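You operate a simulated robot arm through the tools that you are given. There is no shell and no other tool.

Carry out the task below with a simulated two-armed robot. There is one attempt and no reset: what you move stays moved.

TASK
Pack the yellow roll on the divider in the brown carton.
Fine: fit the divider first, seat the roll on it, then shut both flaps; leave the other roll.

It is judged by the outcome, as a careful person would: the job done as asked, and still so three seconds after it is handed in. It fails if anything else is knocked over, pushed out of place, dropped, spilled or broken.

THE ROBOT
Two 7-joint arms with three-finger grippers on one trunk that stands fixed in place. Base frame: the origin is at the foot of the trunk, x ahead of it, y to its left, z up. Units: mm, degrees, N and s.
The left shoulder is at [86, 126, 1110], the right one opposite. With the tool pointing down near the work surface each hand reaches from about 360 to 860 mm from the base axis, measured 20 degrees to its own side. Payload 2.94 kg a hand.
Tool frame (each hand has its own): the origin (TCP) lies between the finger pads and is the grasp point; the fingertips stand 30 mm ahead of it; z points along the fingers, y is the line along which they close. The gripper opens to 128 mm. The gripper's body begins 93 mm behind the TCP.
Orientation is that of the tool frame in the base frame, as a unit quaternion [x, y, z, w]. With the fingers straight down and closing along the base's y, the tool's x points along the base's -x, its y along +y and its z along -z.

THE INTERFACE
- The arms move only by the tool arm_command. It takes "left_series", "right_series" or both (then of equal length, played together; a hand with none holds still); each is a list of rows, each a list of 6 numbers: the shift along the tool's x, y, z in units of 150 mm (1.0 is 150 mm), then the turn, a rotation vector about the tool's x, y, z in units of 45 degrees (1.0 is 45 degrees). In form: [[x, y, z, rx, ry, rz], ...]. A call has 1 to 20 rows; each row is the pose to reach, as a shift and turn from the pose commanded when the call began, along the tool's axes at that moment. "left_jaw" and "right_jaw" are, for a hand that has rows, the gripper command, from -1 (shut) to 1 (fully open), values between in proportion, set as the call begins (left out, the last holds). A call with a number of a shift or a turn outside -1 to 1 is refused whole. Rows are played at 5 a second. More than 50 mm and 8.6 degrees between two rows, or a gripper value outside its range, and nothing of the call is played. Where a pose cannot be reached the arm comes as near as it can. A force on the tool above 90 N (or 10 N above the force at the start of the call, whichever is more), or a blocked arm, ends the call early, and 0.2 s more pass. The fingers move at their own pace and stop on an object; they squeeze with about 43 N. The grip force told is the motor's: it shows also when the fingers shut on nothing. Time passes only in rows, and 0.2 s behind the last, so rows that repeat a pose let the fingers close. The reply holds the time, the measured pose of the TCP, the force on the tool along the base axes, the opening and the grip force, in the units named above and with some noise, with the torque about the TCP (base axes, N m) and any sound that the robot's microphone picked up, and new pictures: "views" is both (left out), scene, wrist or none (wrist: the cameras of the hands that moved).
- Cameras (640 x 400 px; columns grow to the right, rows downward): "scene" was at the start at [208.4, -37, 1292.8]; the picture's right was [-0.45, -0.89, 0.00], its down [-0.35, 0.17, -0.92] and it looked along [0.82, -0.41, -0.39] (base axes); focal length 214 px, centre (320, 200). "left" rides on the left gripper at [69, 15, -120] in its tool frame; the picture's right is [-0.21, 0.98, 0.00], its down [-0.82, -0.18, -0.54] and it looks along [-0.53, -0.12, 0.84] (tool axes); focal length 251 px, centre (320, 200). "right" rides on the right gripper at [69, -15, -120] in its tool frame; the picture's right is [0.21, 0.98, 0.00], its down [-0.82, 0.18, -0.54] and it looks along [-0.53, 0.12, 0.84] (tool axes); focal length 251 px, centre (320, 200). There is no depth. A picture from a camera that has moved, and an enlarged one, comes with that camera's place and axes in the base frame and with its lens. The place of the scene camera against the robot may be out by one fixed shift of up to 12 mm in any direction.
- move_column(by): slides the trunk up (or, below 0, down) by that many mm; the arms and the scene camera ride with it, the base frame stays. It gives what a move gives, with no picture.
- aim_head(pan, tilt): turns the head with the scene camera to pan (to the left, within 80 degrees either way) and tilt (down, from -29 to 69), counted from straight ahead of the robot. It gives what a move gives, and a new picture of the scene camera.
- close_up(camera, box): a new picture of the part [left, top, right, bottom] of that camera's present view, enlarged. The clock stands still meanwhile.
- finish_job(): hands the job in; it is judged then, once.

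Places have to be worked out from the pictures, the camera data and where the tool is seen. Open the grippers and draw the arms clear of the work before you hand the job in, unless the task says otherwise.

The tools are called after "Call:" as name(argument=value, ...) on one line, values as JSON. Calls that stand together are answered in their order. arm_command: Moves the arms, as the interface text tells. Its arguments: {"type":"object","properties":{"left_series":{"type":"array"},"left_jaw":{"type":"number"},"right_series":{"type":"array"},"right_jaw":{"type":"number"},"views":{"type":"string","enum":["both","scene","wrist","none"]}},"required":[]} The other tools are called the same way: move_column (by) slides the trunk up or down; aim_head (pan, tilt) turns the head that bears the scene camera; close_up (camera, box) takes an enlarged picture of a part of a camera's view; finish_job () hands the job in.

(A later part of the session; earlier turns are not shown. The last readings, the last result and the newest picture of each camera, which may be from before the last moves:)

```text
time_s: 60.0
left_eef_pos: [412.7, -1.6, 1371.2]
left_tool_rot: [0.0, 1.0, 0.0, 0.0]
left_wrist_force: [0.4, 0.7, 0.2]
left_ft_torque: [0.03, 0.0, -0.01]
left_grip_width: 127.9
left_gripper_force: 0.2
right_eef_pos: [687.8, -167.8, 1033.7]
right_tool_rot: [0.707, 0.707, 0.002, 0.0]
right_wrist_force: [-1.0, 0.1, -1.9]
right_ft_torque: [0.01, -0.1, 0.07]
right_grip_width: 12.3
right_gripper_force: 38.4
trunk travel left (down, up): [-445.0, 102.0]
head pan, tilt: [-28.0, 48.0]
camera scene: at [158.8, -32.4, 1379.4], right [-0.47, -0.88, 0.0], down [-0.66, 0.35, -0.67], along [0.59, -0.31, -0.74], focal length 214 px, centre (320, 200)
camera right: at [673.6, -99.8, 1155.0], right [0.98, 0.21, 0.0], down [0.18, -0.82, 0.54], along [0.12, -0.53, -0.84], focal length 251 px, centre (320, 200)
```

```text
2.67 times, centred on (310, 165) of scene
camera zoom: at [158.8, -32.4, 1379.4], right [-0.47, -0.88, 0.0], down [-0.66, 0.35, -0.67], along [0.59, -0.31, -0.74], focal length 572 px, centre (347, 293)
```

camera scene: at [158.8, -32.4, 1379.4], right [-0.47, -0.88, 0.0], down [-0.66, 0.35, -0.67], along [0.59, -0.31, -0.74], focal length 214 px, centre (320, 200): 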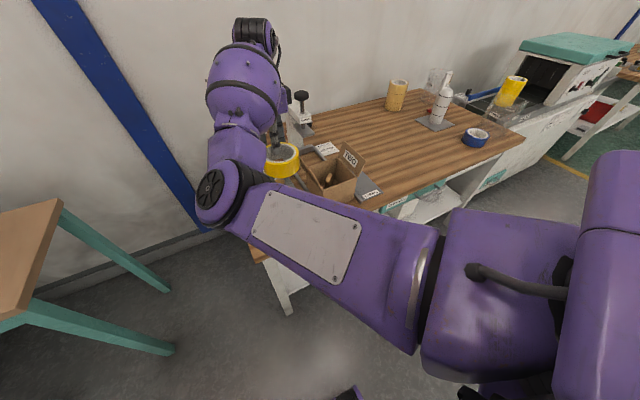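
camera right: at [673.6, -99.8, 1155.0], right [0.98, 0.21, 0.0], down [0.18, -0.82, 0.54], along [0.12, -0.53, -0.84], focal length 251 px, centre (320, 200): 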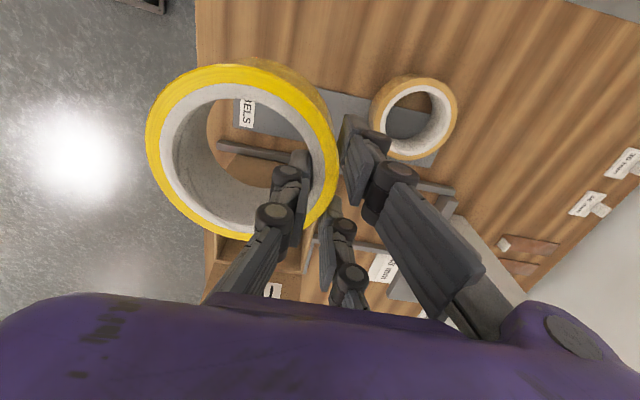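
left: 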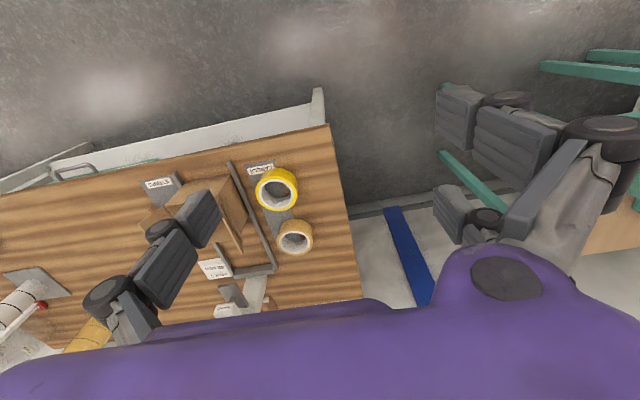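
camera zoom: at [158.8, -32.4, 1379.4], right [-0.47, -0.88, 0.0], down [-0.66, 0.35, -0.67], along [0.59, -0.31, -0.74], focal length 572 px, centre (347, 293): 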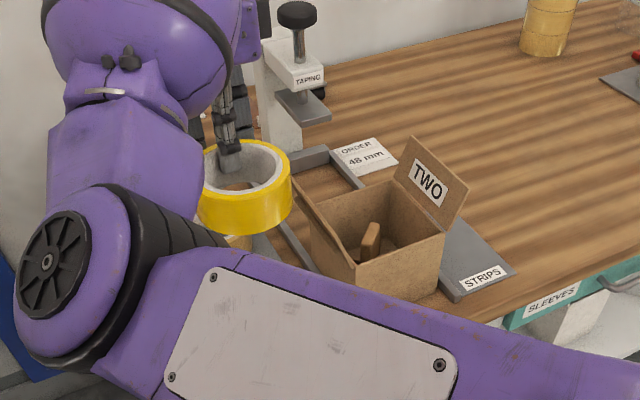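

The roll hangs level from the wall pinch, bottom at about z = 982, above the flaps. I carry it over the carton in two moves, aiming the pinch so roll plus fingers are centred between near and far walls.

Call:
arm_command(right_series=[[-0.2, 0.005, 0, 0, 0, 0], [-0.4, 0.01, 0, 0, 0, 0], [-0.6, 0.015, 0, 0, 0, 0], [-0.8, 0.02, 0, 0, 0, 0]], views="none")

Call:
arm_command(right_series=[[-0.1, 0.003, 0, 0, 0, 0], [-0.2, 0.006, 0, 0, 0, 0], [-0.33, 0.01, 0, 0, 0, 0], [-0.33, 0.01, 0, 0, 0, 0]], views="both")

Call:
close_up(camera="right", box=[120, 0, 440, 260])

Call:
close_up(camera="scene", box=[260, 90, 400, 220])

```text
time_s: 61.0
left_eef_pos: [412.5, -1.8, 1370.3]
left_tool_rot: [-0.001, 1.0, 0.0, 0.001]
left_wrist_force: [-0.5, -0.7, -0.4]
left_ft_torque: [0.01, -0.02, -0.02]
left_grip_width: 128.0
left_gripper_force: 0.0
right_eef_pos: [687.9, -288.9, 1031.7]
right_tool_rot: [0.707, 0.707, 0.001, -0.001]
right_wrist_force: [0.4, 0.4, -2.0]
right_ft_torque: [0.02, -0.08, 0.01]
right_grip_width: 12.6
right_gripper_force: 39.5
trunk travel left (down, up): [-445.0, 102.0]
head pan, tilt: [-28.0, 48.0]
```

```text
time_s: 62.0
left_eef_pos: [414.2, -0.3, 1370.6]
left_tool_rot: [-0.001, 1.0, 0.0, 0.0]
left_wrist_force: [-0.7, 0.1, 0.4]
left_ft_torque: [-0.02, -0.02, -0.03]
left_grip_width: 128.0
left_gripper_force: 0.0
right_eef_pos: [690.6, -337.3, 1032.5]
right_tool_rot: [0.707, 0.707, 0.001, 0.001]
right_wrist_force: [0.1, -0.2, -2.1]
right_ft_torque: [-0.03, -0.02, 0.04]
right_grip_width: 12.5
right_gripper_force: 38.7
trunk travel left (down, up): [-445.0, 102.0]
head pan, tilt: [-28.0, 48.0]
camera scene: at [158.8, -32.0, 1379.5], right [-0.47, -0.88, 0.0], down [-0.66, 0.35, -0.67], along [0.59, -0.31, -0.74], focal length 214 px, centre (320, 200)
camera right: at [675.9, -269.0, 1153.8], right [0.98, 0.21, 0.0], down [0.18, -0.82, 0.54], along [0.12, -0.53, -0.84], focal length 251 px, centre (320, 200)
```

scene: 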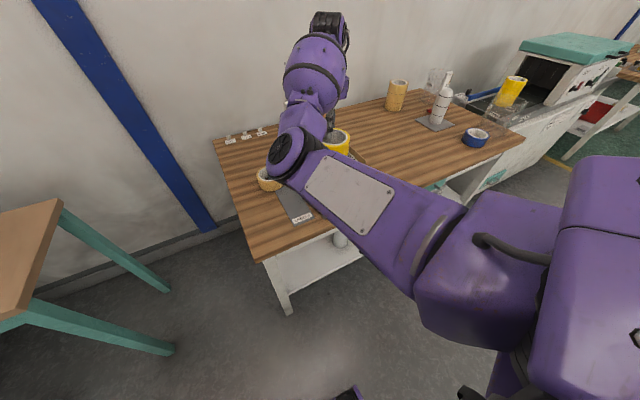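
right: 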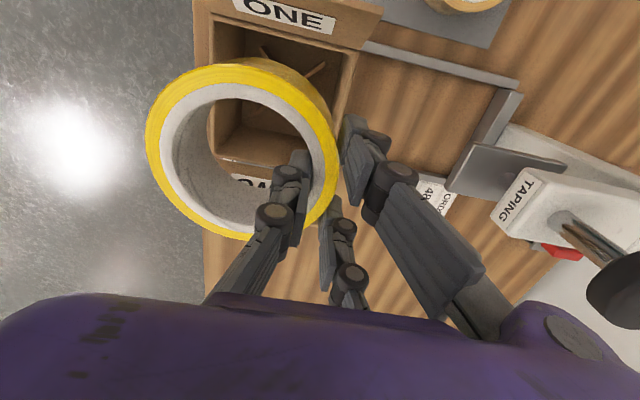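

```text
1.54 times, centred on (280, 130) of right
camera zoom: at [675.9, -269.0, 1153.8], right [0.98, 0.21, 0.0], down [0.18, -0.82, 0.54], along [0.12, -0.53, -0.84], focal length 387 px, centre (382, 308)
```

zoom: 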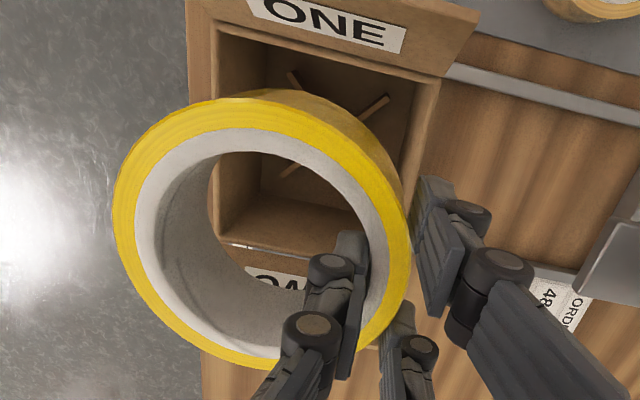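

```text
3.08 times, centred on (330, 155) of scene
camera zoom: at [158.8, -32.0, 1379.5], right [-0.47, -0.88, 0.0], down [-0.66, 0.35, -0.67], along [0.59, -0.31, -0.74], focal length 660 px, centre (289, 338)
```

zoom: 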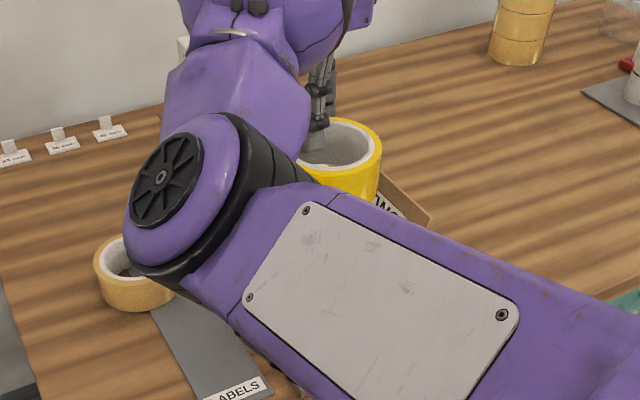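

I enlarge the rim corners visible in this view to fix the carton's position relative to the tool.

Call:
close_up(camera="right", box=[180, 0, 370, 110])

Call:
close_up(camera="right", box=[200, 90, 340, 190])

```text
3.37 times, centred on (275, 55) of right
camera zoom: at [675.9, -269.0, 1153.8], right [0.98, 0.21, 0.0], down [0.18, -0.82, 0.54], along [0.12, -0.53, -0.84], focal length 847 px, centre (472, 688)
```

zoom: 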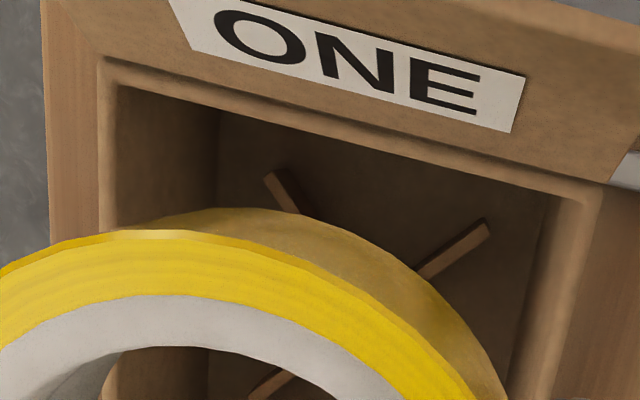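

```text
4.00 times, centred on (270, 140) of right
camera zoom: at [675.9, -269.0, 1153.8], right [0.98, 0.21, 0.0], down [0.18, -0.82, 0.54], along [0.12, -0.53, -0.84], focal length 1006 px, centre (520, 440)
```

zoom: 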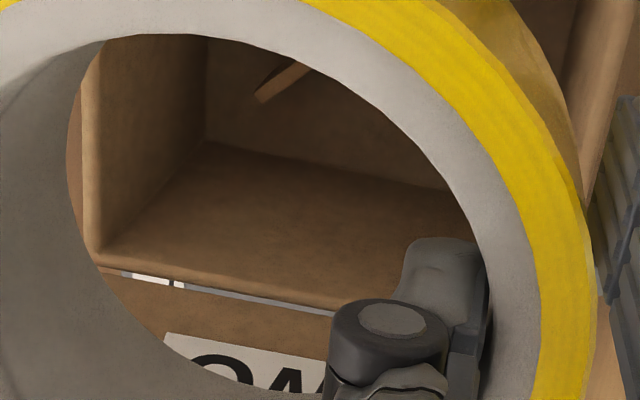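

Carton centre sits at about tool (1.6, -43), the roll at (1.4, -42) and the divider's centre at (3, -41). I shift 4 mm in x and -3.5 mm in y of the tool to clear the tab and far wall, and lower to just above the rim.

Call:
arm_command(right_series=[[0.027, -0.023, 0.0, 0, 0, 0], [0.027, -0.023, 0.2, 0, 0, 0], [0.027, -0.023, 0.4, 0, 0, 0], [0.027, -0.023, 0.57, 0, 0, 0], [0.027, -0.023, 0.57, 0, 0, 0]], views="wrist")

Call:
close_up(camera="right", box=[120, 0, 440, 260])

Call:
close_up(camera="right", box=[200, 80, 400, 230])

Call:
close_up(camera="scene", box=[280, 90, 400, 220])

```text
time_s: 63.2
left_eef_pos: [412.8, -0.6, 1370.0]
left_tool_rot: [0.0, 1.0, -0.002, 0.001]
left_wrist_force: [-0.3, 0.3, -0.4]
left_ft_torque: [0.0, -0.02, 0.02]
left_grip_width: 127.9
left_gripper_force: 0.1
right_eef_pos: [687.8, -334.8, 947.8]
right_tool_rot: [0.707, 0.707, 0.0, 0.001]
right_wrist_force: [0.1, 0.1, -2.2]
right_ft_torque: [0.01, -0.06, 0.01]
right_grip_width: 12.1
right_gripper_force: 39.5
trunk travel left (down, up): [-445.0, 102.0]
head pan, tilt: [-28.0, 48.0]
camera right: at [674.0, -266.2, 1069.1], right [0.98, 0.21, 0.0], down [0.18, -0.82, 0.54], along [0.12, -0.53, -0.84], focal length 251 px, centre (320, 200)
```

right: 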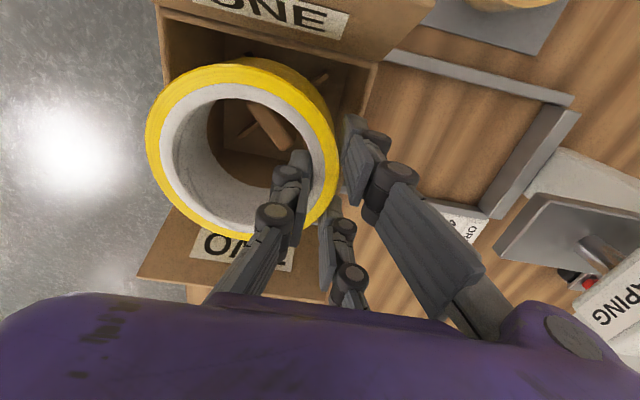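

```text
1.54 times, centred on (280, 130) of right
camera zoom: at [674.0, -266.2, 1069.1], right [0.98, 0.21, 0.0], down [0.18, -0.82, 0.54], along [0.12, -0.53, -0.84], focal length 387 px, centre (382, 308)
```

zoom: 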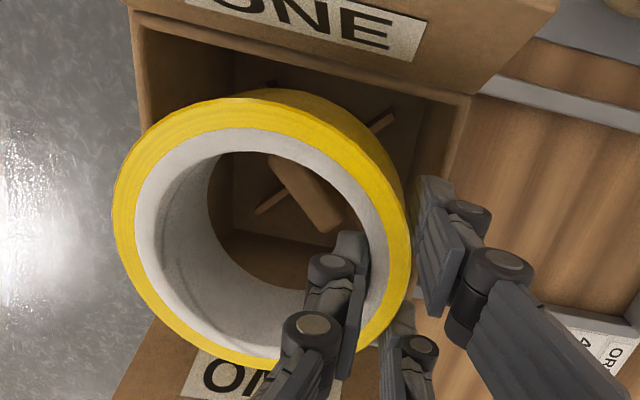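

```text
2.67 times, centred on (300, 155) of right
camera zoom: at [674.0, -266.2, 1069.1], right [0.98, 0.21, 0.0], down [0.18, -0.82, 0.54], along [0.12, -0.53, -0.84], focal length 670 px, centre (373, 320)
```

zoom: 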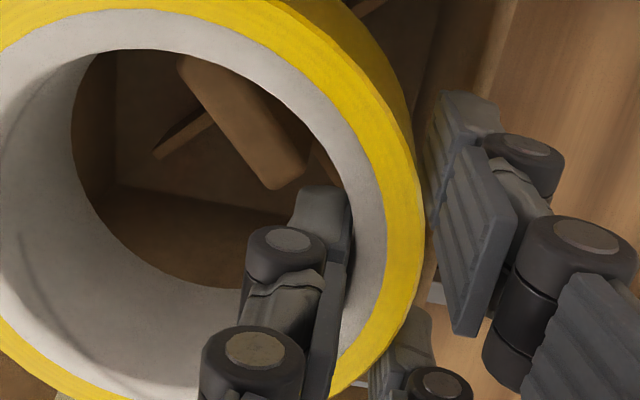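

```text
3.08 times, centred on (340, 155) of scene
camera zoom: at [158.6, -32.3, 1379.5], right [-0.47, -0.88, 0.0], down [-0.66, 0.35, -0.67], along [0.59, -0.31, -0.74], focal length 660 px, centre (258, 338)
```

zoom: 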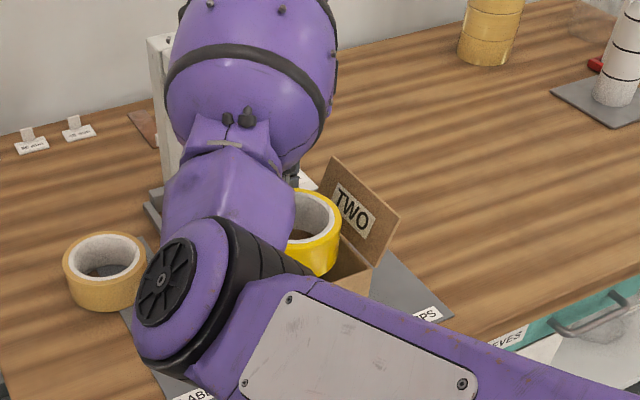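

Fingers outside have about 3 mm to the far wall and the thumb about 3.6 mm to the tab, so I nudge (+2, -1.5) mm and go slowly past the rim, checking the force.

Call:
arm_command(right_series=[[0.013, -0.01, 0.0, 0, 0, 0], [0.013, -0.01, 0.1, 0, 0, 0], [0.013, -0.01, 0.15, 0, 0, 0], [0.013, -0.01, 0.2, 0, 0, 0], [0.013, -0.01, 0.23, 0, 0, 0]], views="wrist")

Call:
close_up(camera="right", box=[120, 0, 440, 260])

Call:
close_up(camera="right", box=[200, 60, 400, 240])

```text
time_s: 64.5
left_eef_pos: [412.8, -1.4, 1370.6]
left_tool_rot: [0.0, 1.0, -0.001, 0.0]
left_wrist_force: [0.3, -0.2, 0.0]
left_ft_torque: [-0.03, 0.01, -0.04]
left_grip_width: 127.8
left_gripper_force: 0.1
right_eef_pos: [685.1, -333.6, 912.4]
right_tool_rot: [0.707, 0.707, -0.001, 0.0]
right_wrist_force: [-0.3, 0.5, -1.4]
right_ft_torque: [0.02, -0.07, -0.01]
right_grip_width: 12.3
right_gripper_force: 39.3
trunk travel left (down, up): [-445.0, 102.0]
head pan, tilt: [-28.0, 48.0]
camera right: at [671.8, -264.4, 1033.8], right [0.98, 0.21, 0.0], down [0.18, -0.82, 0.54], along [0.12, -0.53, -0.84], focal length 251 px, centre (320, 200)
```

right: 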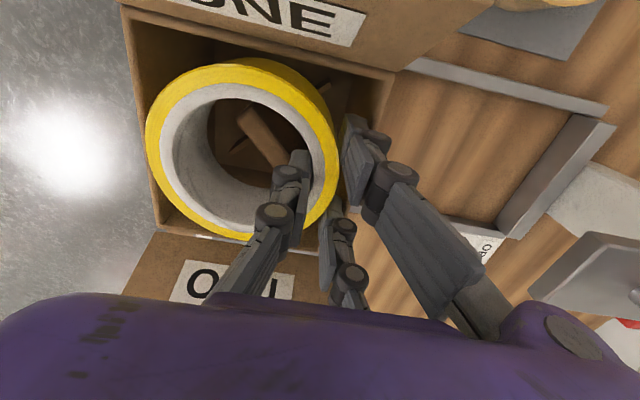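

```text
1.54 times, centred on (280, 130) of right
camera zoom: at [671.8, -264.4, 1033.8], right [0.98, 0.21, 0.0], down [0.18, -0.82, 0.54], along [0.12, -0.53, -0.84], focal length 387 px, centre (382, 308)
```

zoom: 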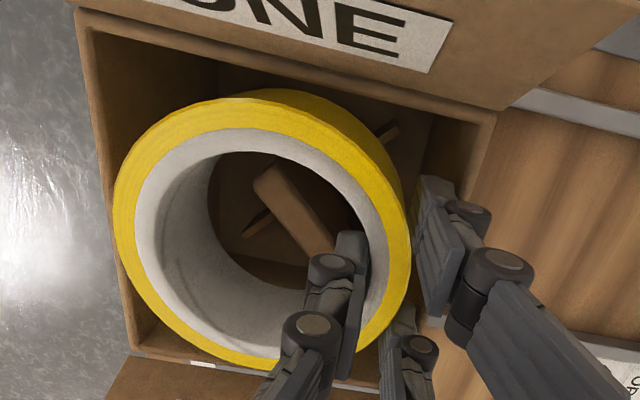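

```text
2.22 times, centred on (300, 150) of right
camera zoom: at [671.8, -264.4, 1033.8], right [0.98, 0.21, 0.0], down [0.18, -0.82, 0.54], along [0.12, -0.53, -0.84], focal length 559 px, centre (364, 311)
```

zoom: 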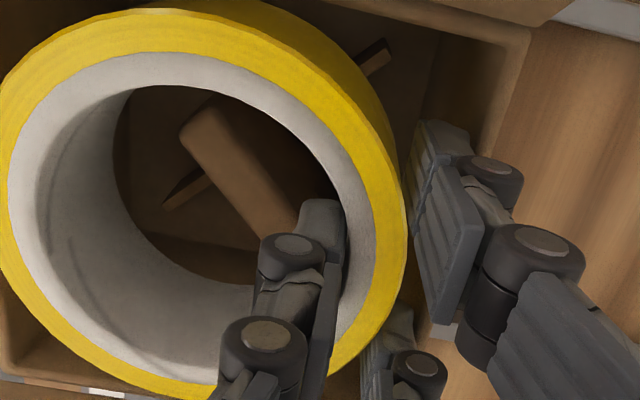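

Fingertips are inside the rim with clearance all round and no force. I continue down 27 mm.

Call:
arm_command(right_series=[[0, 0, 0.045, 0, 0, 0], [0, 0, 0.09, 0, 0, 0], [0, 0, 0.135, 0, 0, 0], [0, 0, 0.18, 0, 0, 0]], views="wrist")

Call:
close_up(camera="right", box=[200, 60, 400, 240])

```text
time_s: 65.5
left_eef_pos: [409.3, 1.3, 1373.0]
left_tool_rot: [-0.001, 1.0, -0.001, 0.003]
left_wrist_force: [0.3, 0.2, -0.1]
left_ft_torque: [0.01, 0.01, -0.01]
left_grip_width: 128.1
left_gripper_force: 0.1
right_eef_pos: [685.2, -333.3, 895.3]
right_tool_rot: [0.708, 0.706, 0.002, 0.006]
right_wrist_force: [-5.2, 0.1, 33.9]
right_ft_torque: [-0.25, 0.19, 0.11]
right_grip_width: 12.3
right_gripper_force: 38.4
trunk travel left (down, up): [-445.0, 102.0]
head pan, tilt: [-28.0, 48.0]
camera right: at [669.7, -263.4, 1015.3], right [0.98, 0.21, 0.01], down [0.17, -0.82, 0.55], along [0.13, -0.53, -0.84], focal length 251 px, centre (320, 200)
```

right: 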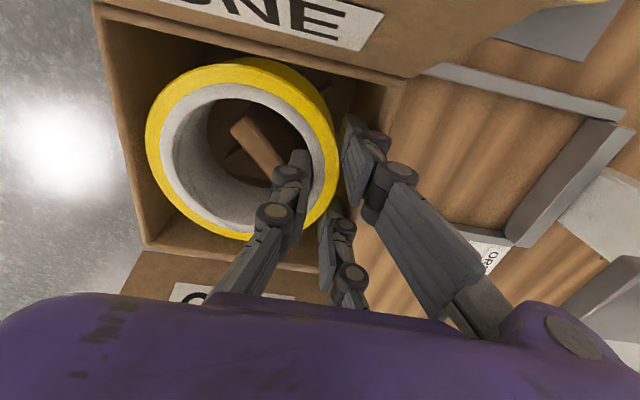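

```text
2.22 times, centred on (300, 150) of right
camera zoom: at [669.7, -263.4, 1015.3], right [0.98, 0.21, 0.01], down [0.17, -0.82, 0.55], along [0.13, -0.53, -0.84], focal length 559 px, centre (364, 311)
```

zoom: 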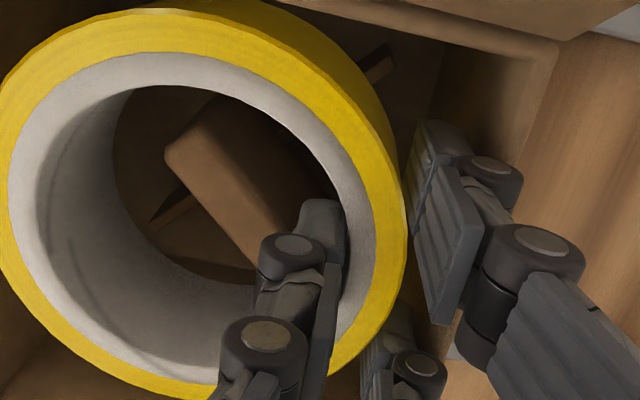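

Contact again at z ≈ 895 (34 N, close to the tool axis): the thumb's tip has come down on the end of the divider's tab. I back off 9 mm and shift (+3.5, +3) mm so the thumb passes beside the tab, then look.

Call:
arm_command(right_series=[[0, 0, -0.1, 0, 0, 0], [0, 0, -0.14, 0, 0, 0], [0.012, 0.01, -0.14, 0, 0, 0], [0.023, 0.02, -0.14, 0, 0, 0], [0.023, 0.02, -0.14, 0, 0, 0]], views="wrist")

Call:
close_up(camera="right", box=[220, 80, 340, 180])

Call:
close_up(camera="right", box=[300, 40, 420, 240])

Call:
close_up(camera="right", box=[80, 0, 420, 110])

```text
time_s: 66.7
left_eef_pos: [413.8, -1.0, 1369.8]
left_tool_rot: [-0.001, 1.0, 0.0, 0.0]
left_wrist_force: [0.3, 0.2, 0.7]
left_ft_torque: [0.0, 0.02, -0.02]
left_grip_width: 128.1
left_gripper_force: 0.1
right_eef_pos: [689.2, -328.4, 907.1]
right_tool_rot: [0.707, 0.708, 0.001, 0.001]
right_wrist_force: [-0.1, -0.4, -0.9]
right_ft_torque: [0.0, -0.08, 0.01]
right_grip_width: 12.4
right_gripper_force: 39.1
trunk travel left (down, up): [-445.0, 102.0]
head pan, tilt: [-28.0, 48.0]
camera right: at [675.1, -259.9, 1028.8], right [0.98, 0.21, 0.0], down [0.18, -0.82, 0.54], along [0.12, -0.53, -0.84], focal length 251 px, centre (320, 200)
```

right: 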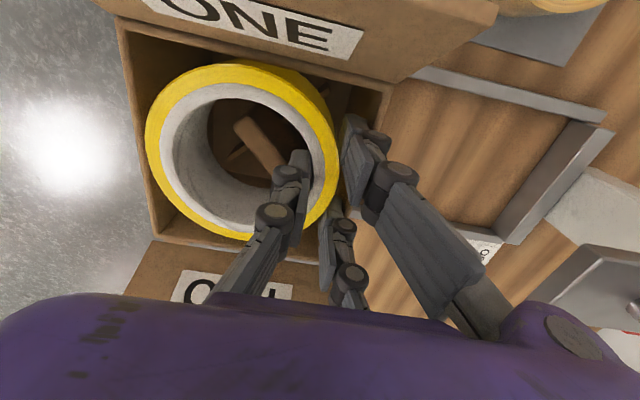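

```text
4.00 times, centred on (280, 130) of right
camera zoom: at [675.1, -259.9, 1028.8], right [0.98, 0.21, 0.0], down [0.18, -0.82, 0.54], along [0.12, -0.53, -0.84], focal length 1006 px, centre (480, 480)
```

zoom: 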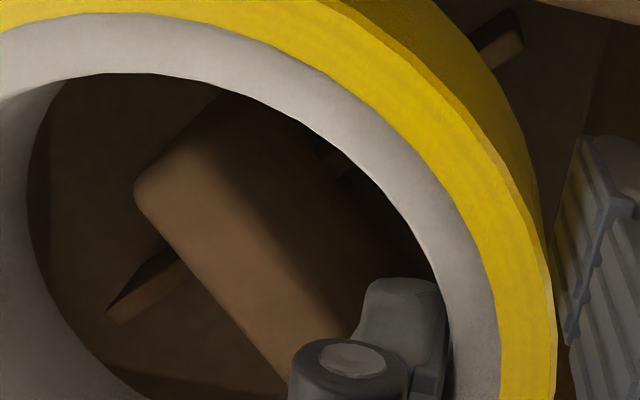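

```text
2.00 times, centred on (360, 140) of right
camera zoom: at [675.1, -259.9, 1028.8], right [0.98, 0.21, 0.0], down [0.18, -0.82, 0.54], along [0.12, -0.53, -0.84], focal length 503 px, centre (240, 320)
```

zoom: 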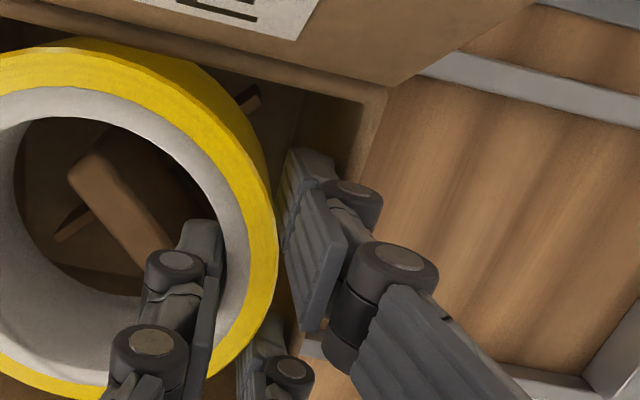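

```text
1.88 times, centred on (250, 55) of right
camera zoom: at [675.1, -259.9, 1028.8], right [0.98, 0.21, 0.0], down [0.18, -0.82, 0.54], along [0.12, -0.53, -0.84], focal length 473 px, centre (452, 473)
```

zoom: 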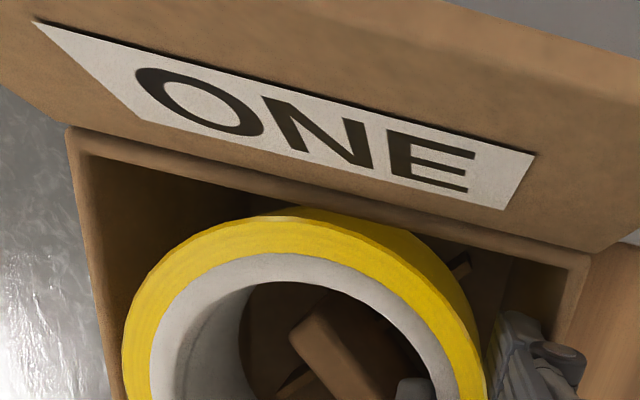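

With the shift the thumb now clears the tab by ~3.5 mm, but the roll is close to the left wall; I move back 1.8 mm from it and lower gently past the earlier contact height.

Call:
arm_command(right_series=[[-0.012, 0, 0, 0, 0, 0], [-0.012, 0, 0.03, 0, 0, 0], [-0.012, 0, 0.06, 0, 0, 0], [-0.012, 0, 0.09, 0, 0, 0], [-0.012, 0, 0.12, 0, 0, 0]], views="wrist")

Call:
close_up(camera="right", box=[220, 80, 340, 180])

```text
time_s: 67.8
left_eef_pos: [410.6, 0.6, 1372.5]
left_tool_rot: [-0.001, 1.0, -0.001, 0.002]
left_wrist_force: [0.4, 0.3, -0.2]
left_ft_torque: [0.02, -0.01, 0.01]
left_grip_width: 128.1
left_gripper_force: 0.0
right_eef_pos: [688.4, -330.6, 894.9]
right_tool_rot: [0.707, 0.707, 0.002, 0.004]
right_wrist_force: [-5.3, 0.8, 25.3]
right_ft_torque: [-0.12, 0.05, 0.06]
right_grip_width: 12.4
right_gripper_force: 39.1
trunk travel left (down, up): [-445.0, 102.0]
head pan, tilt: [-28.0, 48.0]
camera right: at [673.4, -261.8, 1015.1], right [0.98, 0.21, 0.01], down [0.18, -0.82, 0.54], along [0.12, -0.53, -0.84], focal length 251 px, centre (320, 200)
```

right: 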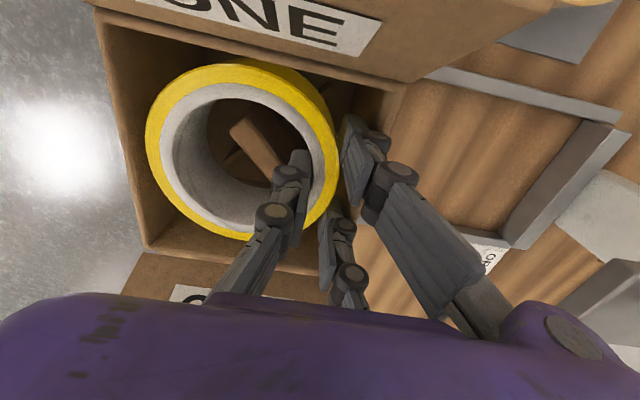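

```text
4.00 times, centred on (280, 130) of right
camera zoom: at [673.4, -261.8, 1015.1], right [0.98, 0.21, 0.01], down [0.18, -0.82, 0.54], along [0.12, -0.53, -0.84], focal length 1006 px, centre (480, 480)
```

zoom: 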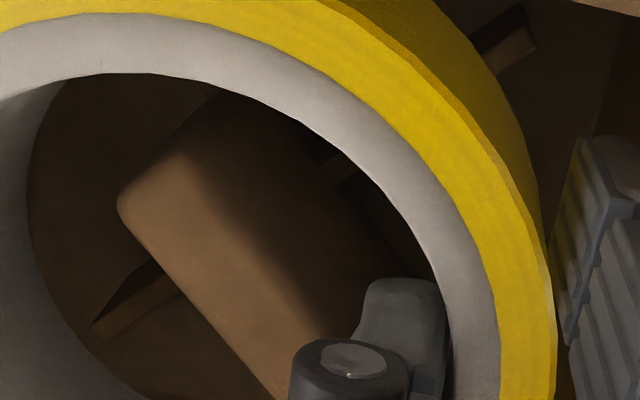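

The numbers fit the thumb's back corner grazing the rounded edge of the tab (about 0.3 mm overlap). I lift off 8 mm, add (+1.5, +1.5) mm and lower again in fine steps to slip beside it.

Call:
arm_command(right_series=[[0, 0, -0.08, 0, 0, 0], [0.01, 0.01, -0.08, 0, 0, 0], [0.01, 0.01, -0.04, 0, 0, 0], [0.01, 0.01, 0.0, 0, 0, 0], [0.01, 0.01, 0.02, 0, 0, 0]], views="wrist")

Call:
close_up(camera="right", box=[220, 80, 340, 180])

```text
time_s: 69.0
left_eef_pos: [407.4, 0.8, 1372.0]
left_tool_rot: [-0.001, 1.0, -0.001, 0.004]
left_wrist_force: [0.1, 0.7, -0.9]
left_ft_torque: [-0.01, 0.03, 0.02]
left_grip_width: 128.1
left_gripper_force: 0.1
right_eef_pos: [689.2, -328.7, 892.3]
right_tool_rot: [0.707, 0.707, 0.003, 0.004]
right_wrist_force: [-9.1, 1.1, 30.4]
right_ft_torque: [-0.18, 0.04, 0.07]
right_grip_width: 12.2
right_gripper_force: 38.9
trunk travel left (down, up): [-445.0, 102.0]
head pan, tilt: [-28.0, 48.0]
camera right: at [674.4, -259.9, 1013.1], right [0.98, 0.21, 0.01], down [0.18, -0.82, 0.54], along [0.12, -0.53, -0.84], focal length 251 px, centre (320, 200)
```

right: 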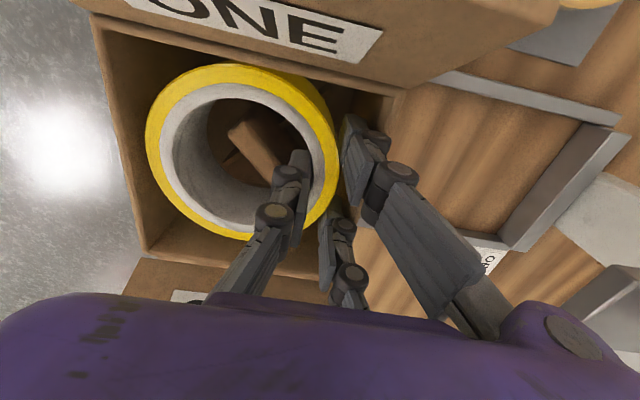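

```text
4.00 times, centred on (280, 130) of right
camera zoom: at [674.4, -259.9, 1013.1], right [0.98, 0.21, 0.01], down [0.18, -0.82, 0.54], along [0.12, -0.53, -0.84], focal length 1006 px, centre (480, 480)
```

zoom: 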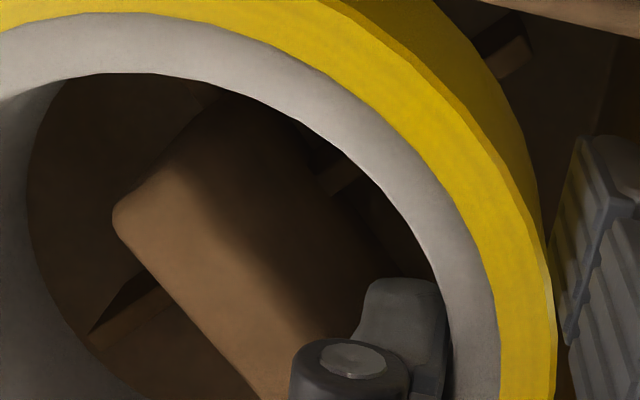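

The divider turns out to sit about 5 mm toward the far side and 7 mm toward the left, so this side is too tight; pinching from the near side leaves ~9 mm. I lift the roll clear and will turn the hand 180° in the air.

Call:
arm_command(right_series=[[0, -0.01, -0.08, 0, 0, 0], [0, -0.02, -0.25, 0, 0, 0], [0, -0.02, -0.45, 0, 0, 0], [0, -0.02, -0.7, 0, 0, 0], [0, -0.02, -0.95, 0, 0, 0], [0, -0.02, -0.95, 0, 0, 0]], views="both")

Call:
close_up(camera="right", box=[120, 0, 440, 260])

Call:
close_up(camera="left", box=[100, 80, 400, 300])

```text
time_s: 70.5
left_eef_pos: [414.9, -0.6, 1369.7]
left_tool_rot: [0.0, 1.0, 0.0, 0.0]
left_wrist_force: [0.1, -0.1, -0.4]
left_ft_torque: [0.02, 0.03, 0.05]
left_grip_width: 127.8
left_gripper_force: 0.1
right_eef_pos: [685.5, -328.7, 1027.6]
right_tool_rot: [0.707, 0.707, 0.001, 0.0]
right_wrist_force: [-0.5, 0.2, -1.5]
right_ft_torque: [0.01, -0.05, 0.0]
right_grip_width: 12.0
right_gripper_force: 38.7
trunk travel left (down, up): [-445.0, 102.0]
head pan, tilt: [-28.0, 48.0]
camera scene: at [159.7, -32.8, 1379.3], right [-0.47, -0.88, 0.0], down [-0.66, 0.35, -0.67], along [0.59, -0.31, -0.74], focal length 214 px, centre (320, 200)
camera right: at [672.5, -260.6, 1148.8], right [0.98, 0.21, 0.0], down [0.18, -0.82, 0.54], along [0.12, -0.53, -0.84], focal length 251 px, centre (320, 200)
```

scene: 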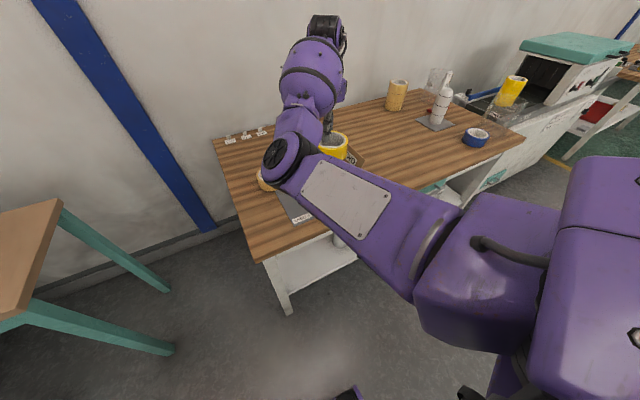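
right: 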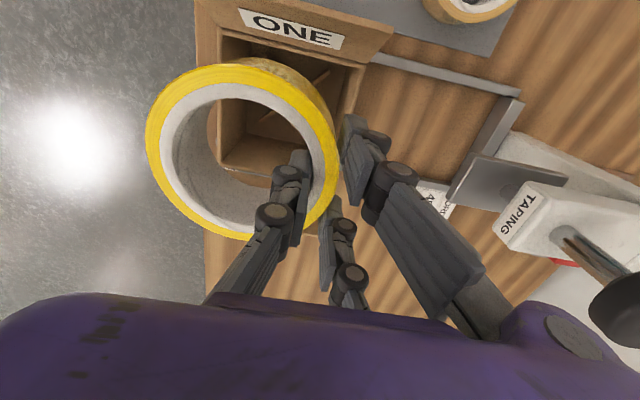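

```text
1.54 times, centred on (280, 130) of right
camera zoom: at [672.5, -260.6, 1148.8], right [0.98, 0.21, 0.0], down [0.18, -0.82, 0.54], along [0.12, -0.53, -0.84], focal length 387 px, centre (382, 308)
```

zoom: 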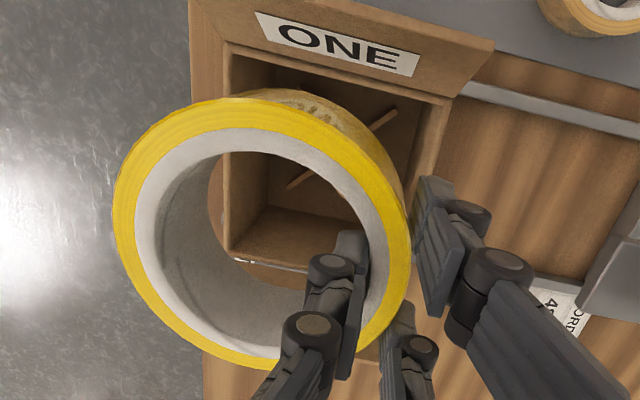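

```text
1.82 times, centred on (250, 190) of left
camera zoom: at [344.4, 14.1, 1489.4], right [0.21, 0.98, 0.0], down [0.82, -0.18, 0.54], along [0.53, -0.12, -0.84], focal length 457 px, centre (447, 218)
```

zoom: 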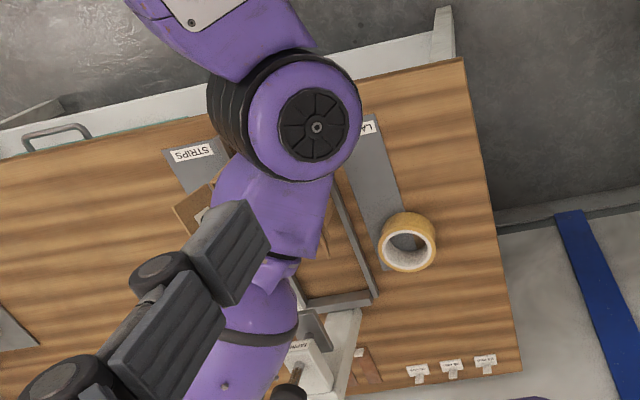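

Roll unchanged in the grip. I turn the hand by -45° per call about the vertical, drifting toward the near side, and watch for reach warnings.

Call:
arm_command(right_series=[[0, -0.02, 0, 0, 0, -0.16], [0, -0.04, 0, 0, 0, -0.33], [0, -0.06, 0, 0, 0, -0.5], [0, -0.08, 0, 0, 0, -0.67], [0, -0.1, 0, 0, 0, -0.84], [0, -0.12, 0, 0, 0, -1.0]], views="none")

Call:
arm_command(right_series=[[0, 0, 0, 0, 0, -0.16], [0, 0, 0, 0, 0, -0.33], [0, 0, 0, 0, 0, -0.5], [0, 0, 0, 0, 0, -0.67], [0, 0, 0, 0, 0, -0.84], [0, 0, 0, 0, 0, -1.0]], views="both")

```text
time_s: 71.8
left_eef_pos: [413.9, -1.3, 1370.2]
left_tool_rot: [-0.001, 1.0, 0.001, -0.001]
left_wrist_force: [-0.6, 0.3, 0.2]
left_ft_torque: [-0.05, -0.03, 0.01]
left_grip_width: 128.0
left_gripper_force: 0.0
right_eef_pos: [668.3, -329.8, 1029.4]
right_tool_rot: [0.382, 0.924, 0.001, 0.001]
right_wrist_force: [0.0, -0.4, -1.2]
right_ft_torque: [0.05, -0.03, 0.0]
right_grip_width: 12.3
right_gripper_force: 39.2
trunk travel left (down, up): [-445.0, 102.0]
head pan, tilt: [-28.0, 48.0]
```

```text
time_s: 73.2
left_eef_pos: [412.3, -0.6, 1370.1]
left_tool_rot: [-0.001, 1.0, 0.0, 0.0]
left_wrist_force: [-0.8, 0.3, 0.6]
left_ft_torque: [0.03, 0.01, -0.01]
left_grip_width: 128.0
left_gripper_force: 0.1
right_eef_pos: [669.1, -329.6, 1028.7]
right_tool_rot: [-0.001, 1.0, 0.0, 0.001]
right_wrist_force: [-1.1, 0.6, -2.5]
right_ft_torque: [0.06, -0.04, -0.01]
right_grip_width: 12.3
right_gripper_force: 38.9
trunk travel left (down, up): [-445.0, 102.0]
head pan, tilt: [-28.0, 48.0]
camera scene: at [158.8, -32.4, 1379.5], right [-0.47, -0.88, 0.0], down [-0.66, 0.35, -0.67], along [0.59, -0.31, -0.74], focal length 214 px, centre (320, 200)
camera right: at [601.7, -345.2, 1149.8], right [-0.22, 0.98, 0.0], down [0.82, 0.18, 0.54], along [0.53, 0.12, -0.84], focal length 251 px, centre (320, 200)
```

scene: 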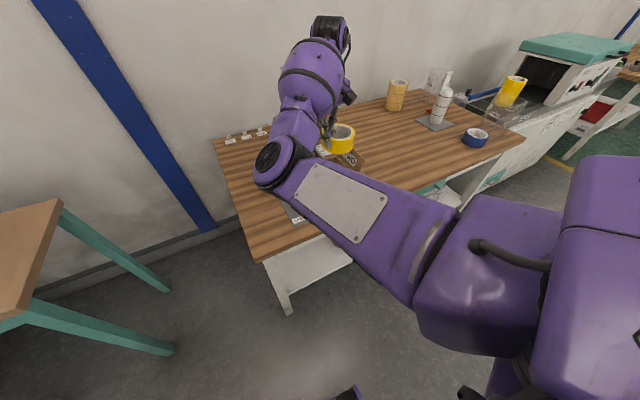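
right: 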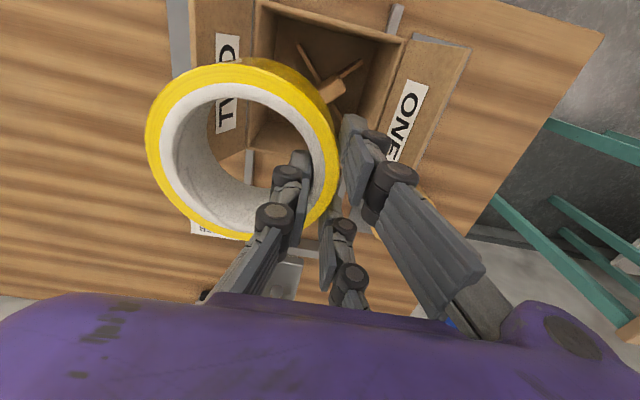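

No reach trouble. I continue two more 45° turns while drifting the hand toward x ≈ 610.

Call:
arm_command(right_series=[[0.03, 0, 0, 0, 0, -0.16], [0.06, 0, 0, 0, 0, -0.33], [0.09, 0, 0, 0, 0, -0.5], [0.12, 0, 0, 0, 0, -0.67], [0.15, 0, 0, 0, 0, -0.84], [0.18, 0, 0, 0, 0, -1.0]], views="none")

Call:
arm_command(right_series=[[0, 0, 0, 0, 0, -0.16], [0, 0, 0, 0, 0, -0.33], [0, 0, 0, 0, 0, -0.5], [0, 0, 0, 0, 0, -0.67], [0, 0, 0, 0, 0, -0.84], [0, 0, 0, 0, 0, -1.0], [0, 0, 0, 0, 0, -1.0]], views="both")

Call:
close_up(camera="right", box=[120, 0, 440, 260])

```text
time_s: 74.7
left_eef_pos: [413.1, 0.6, 1370.9]
left_tool_rot: [-0.001, 1.0, 0.0, 0.0]
left_wrist_force: [0.5, 0.0, 0.3]
left_ft_torque: [0.01, -0.02, -0.01]
left_grip_width: 127.8
left_gripper_force: 0.0
right_eef_pos: [641.8, -329.2, 1028.8]
right_tool_rot: [-0.384, 0.923, 0.0, 0.001]
right_wrist_force: [0.5, 0.5, -1.4]
right_ft_torque: [0.05, 0.09, -0.02]
right_grip_width: 12.3
right_gripper_force: 39.2
trunk travel left (down, up): [-445.0, 102.0]
head pan, tilt: [-28.0, 48.0]
```

```text
time_s: 76.2
left_eef_pos: [413.8, -0.9, 1369.9]
left_tool_rot: [0.0, 1.0, 0.0, 0.0]
left_wrist_force: [0.9, -0.4, -0.2]
left_ft_torque: [0.05, 0.0, 0.0]
left_grip_width: 128.2
left_gripper_force: 0.1
right_eef_pos: [642.6, -329.3, 1027.7]
right_tool_rot: [0.708, -0.706, 0.001, 0.0]
right_wrist_force: [0.6, 0.2, -1.2]
right_ft_torque: [0.01, 0.04, -0.01]
right_grip_width: 12.0
right_gripper_force: 38.8
trunk travel left (down, up): [-445.0, 102.0]
head pan, tilt: [-28.0, 48.0]
camera scene: at [158.7, -32.4, 1379.5], right [-0.47, -0.88, 0.0], down [-0.66, 0.35, -0.67], along [0.59, -0.31, -0.74], focal length 214 px, centre (320, 200)
camera right: at [658.8, -398.8, 1149.6], right [-0.98, -0.22, 0.0], down [-0.18, 0.82, 0.54], along [-0.12, 0.53, -0.84], focal length 251 px, centre (320, 200)
```

scene: 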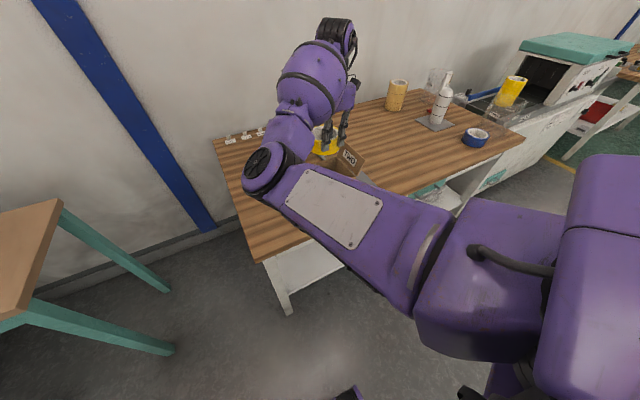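
right: 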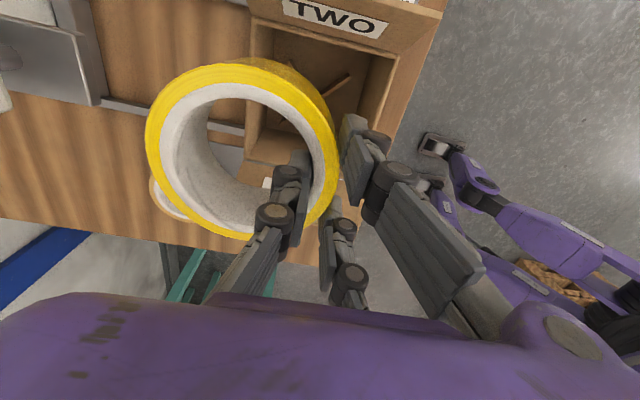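

```text
1.54 times, centred on (280, 130) of right
camera zoom: at [658.8, -398.8, 1149.6], right [-0.98, -0.22, 0.0], down [-0.18, 0.82, 0.54], along [-0.12, 0.53, -0.84], focal length 387 px, centre (382, 308)
```

zoom: 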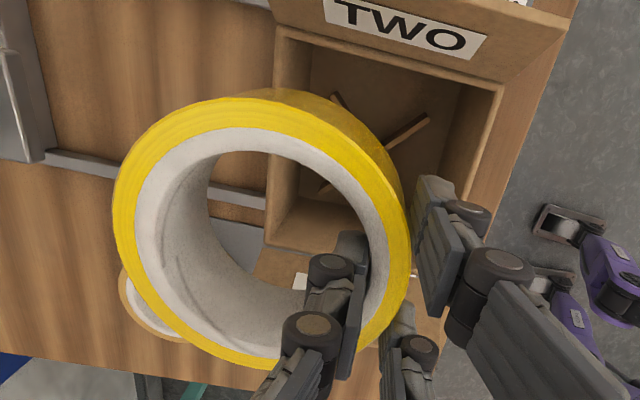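

The hand is turned and the roll now extends to its far side. I move to the near-side pinch position (TCP about (610, -334)) and measure the rim again.

Call:
arm_command(right_series=[[0.016, 0.11, 0, 0, 0, 0], [0.032, 0.213, 0, 0, 0, 0], [0.032, 0.213, 0, 0, 0, 0]], views="wrist")

Call:
close_up(camera="right", box=[180, 0, 400, 110])

Call:
close_up(camera="right", box=[180, 80, 340, 200])

```text
time_s: 77.0
left_eef_pos: [414.7, -1.3, 1370.8]
left_tool_rot: [-0.001, 1.0, 0.0, 0.0]
left_wrist_force: [0.1, 0.3, 0.3]
left_ft_torque: [0.01, 0.01, 0.0]
left_grip_width: 128.0
left_gripper_force: 0.0
right_eef_pos: [610.2, -334.0, 1027.8]
right_tool_rot: [-0.707, 0.707, 0.0, 0.0]
right_wrist_force: [-0.3, -0.8, -1.9]
right_ft_torque: [0.0, 0.04, -0.03]
right_grip_width: 12.0
right_gripper_force: 38.9
trunk travel left (down, up): [-445.0, 102.0]
head pan, tilt: [-28.0, 48.0]
camera right: at [627.0, -403.5, 1148.8], right [-0.98, -0.21, 0.0], down [-0.18, 0.82, 0.54], along [-0.12, 0.53, -0.84], focal length 251 px, centre (320, 200)
```

right: 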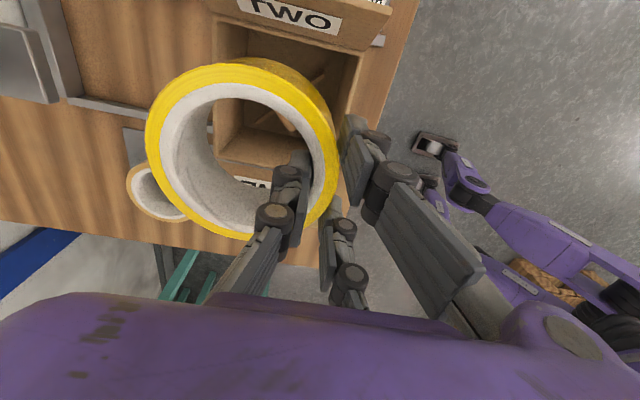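

```text
2.91 times, centred on (290, 55) of right
camera zoom: at [627.0, -403.5, 1148.8], right [-0.98, -0.21, 0.0], down [-0.18, 0.82, 0.54], along [-0.12, 0.53, -0.84], focal length 731 px, centre (407, 622)
```

zoom: 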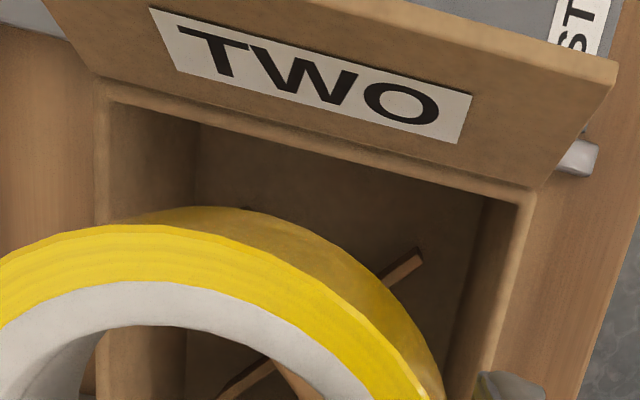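

```text
3.33 times, centred on (260, 140) of right
camera zoom: at [627.0, -403.5, 1148.8], right [-0.98, -0.21, 0.0], down [-0.18, 0.82, 0.54], along [-0.12, 0.53, -0.84], focal length 838 px, centre (520, 400)
```

zoom: 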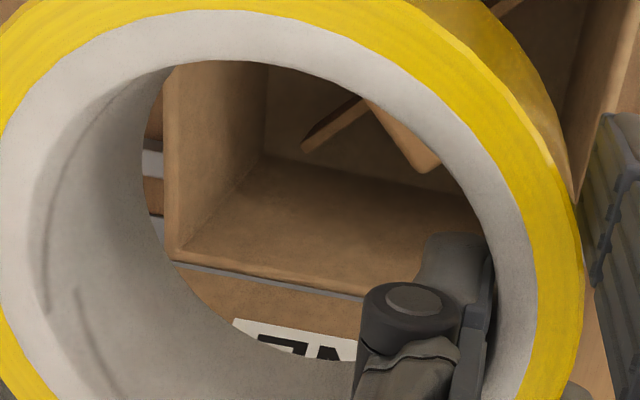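

Here the carton centre is at tool (0.8, -39): outside fingers have about 4 mm to the near wall, the roll 6 mm to the far wall and 9–10 mm sideways, and the tab's end is 14 mm from the thumb. I shift -1 mm and lower to just above the rim.

Call:
arm_command(right_series=[[0, -0.007, 0.0, 0, 0, 0], [0, -0.007, 0.2, 0, 0, 0], [0, -0.007, 0.4, 0, 0, 0], [0, -0.007, 0.6, 0, 0, 0], [0, -0.007, 0.65, 0, 0, 0], [0, -0.007, 0.65, 0, 0, 0]], views="wrist")

Call:
close_up(camera="right", box=[120, 0, 440, 260])

Call:
close_up(camera="scene", box=[260, 80, 420, 220])

```text
time_s: 78.5
left_eef_pos: [413.6, -0.6, 1371.0]
left_tool_rot: [0.0, 1.0, 0.001, 0.0]
left_wrist_force: [0.1, 0.2, -0.4]
left_ft_torque: [-0.01, 0.01, -0.01]
left_grip_width: 128.1
left_gripper_force: 0.1
right_eef_pos: [612.9, -332.5, 930.0]
right_tool_rot: [-0.707, 0.708, -0.001, 0.0]
right_wrist_force: [0.3, -0.7, -1.7]
right_ft_torque: [0.03, 0.12, 0.03]
right_grip_width: 12.4
right_gripper_force: 39.0
trunk travel left (down, up): [-445.0, 102.0]
head pan, tilt: [-28.0, 48.0]
camera right: at [629.3, -402.6, 1051.8], right [-0.98, -0.21, 0.0], down [-0.18, 0.82, 0.54], along [-0.12, 0.53, -0.84], focal length 251 px, centre (320, 200)
```

right: 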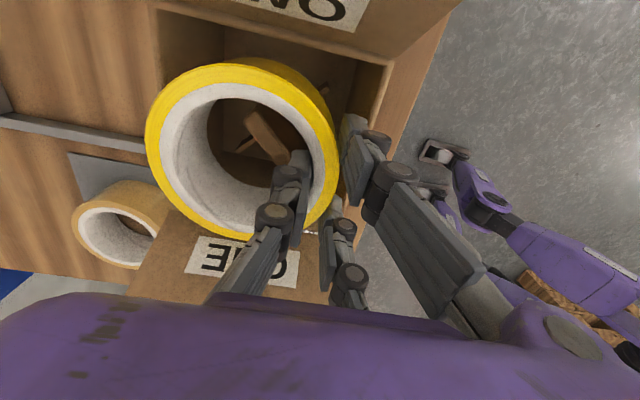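

```text
1.54 times, centred on (280, 130) of right
camera zoom: at [629.3, -402.6, 1051.8], right [-0.98, -0.21, 0.0], down [-0.18, 0.82, 0.54], along [-0.12, 0.53, -0.84], focal length 387 px, centre (382, 308)
```

zoom: 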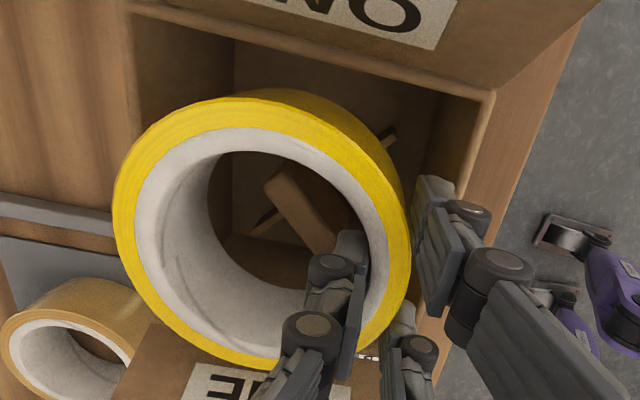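

```text
2.86 times, centred on (340, 150) of scene
camera zoom: at [161.3, -30.4, 1381.8], right [-0.44, -0.9, 0.0], down [-0.65, 0.32, -0.69], along [0.62, -0.3, -0.72], focal length 613 px, centre (263, 343)
```

zoom: 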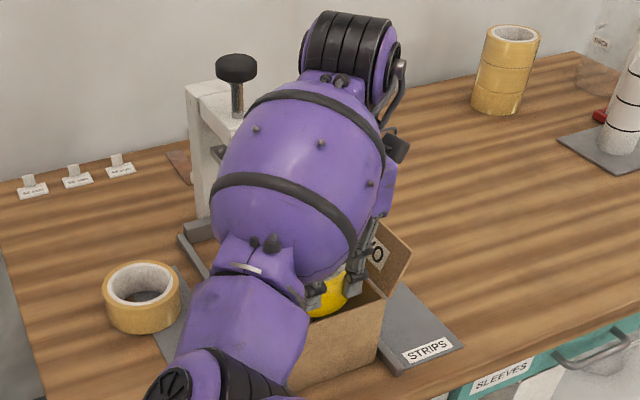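

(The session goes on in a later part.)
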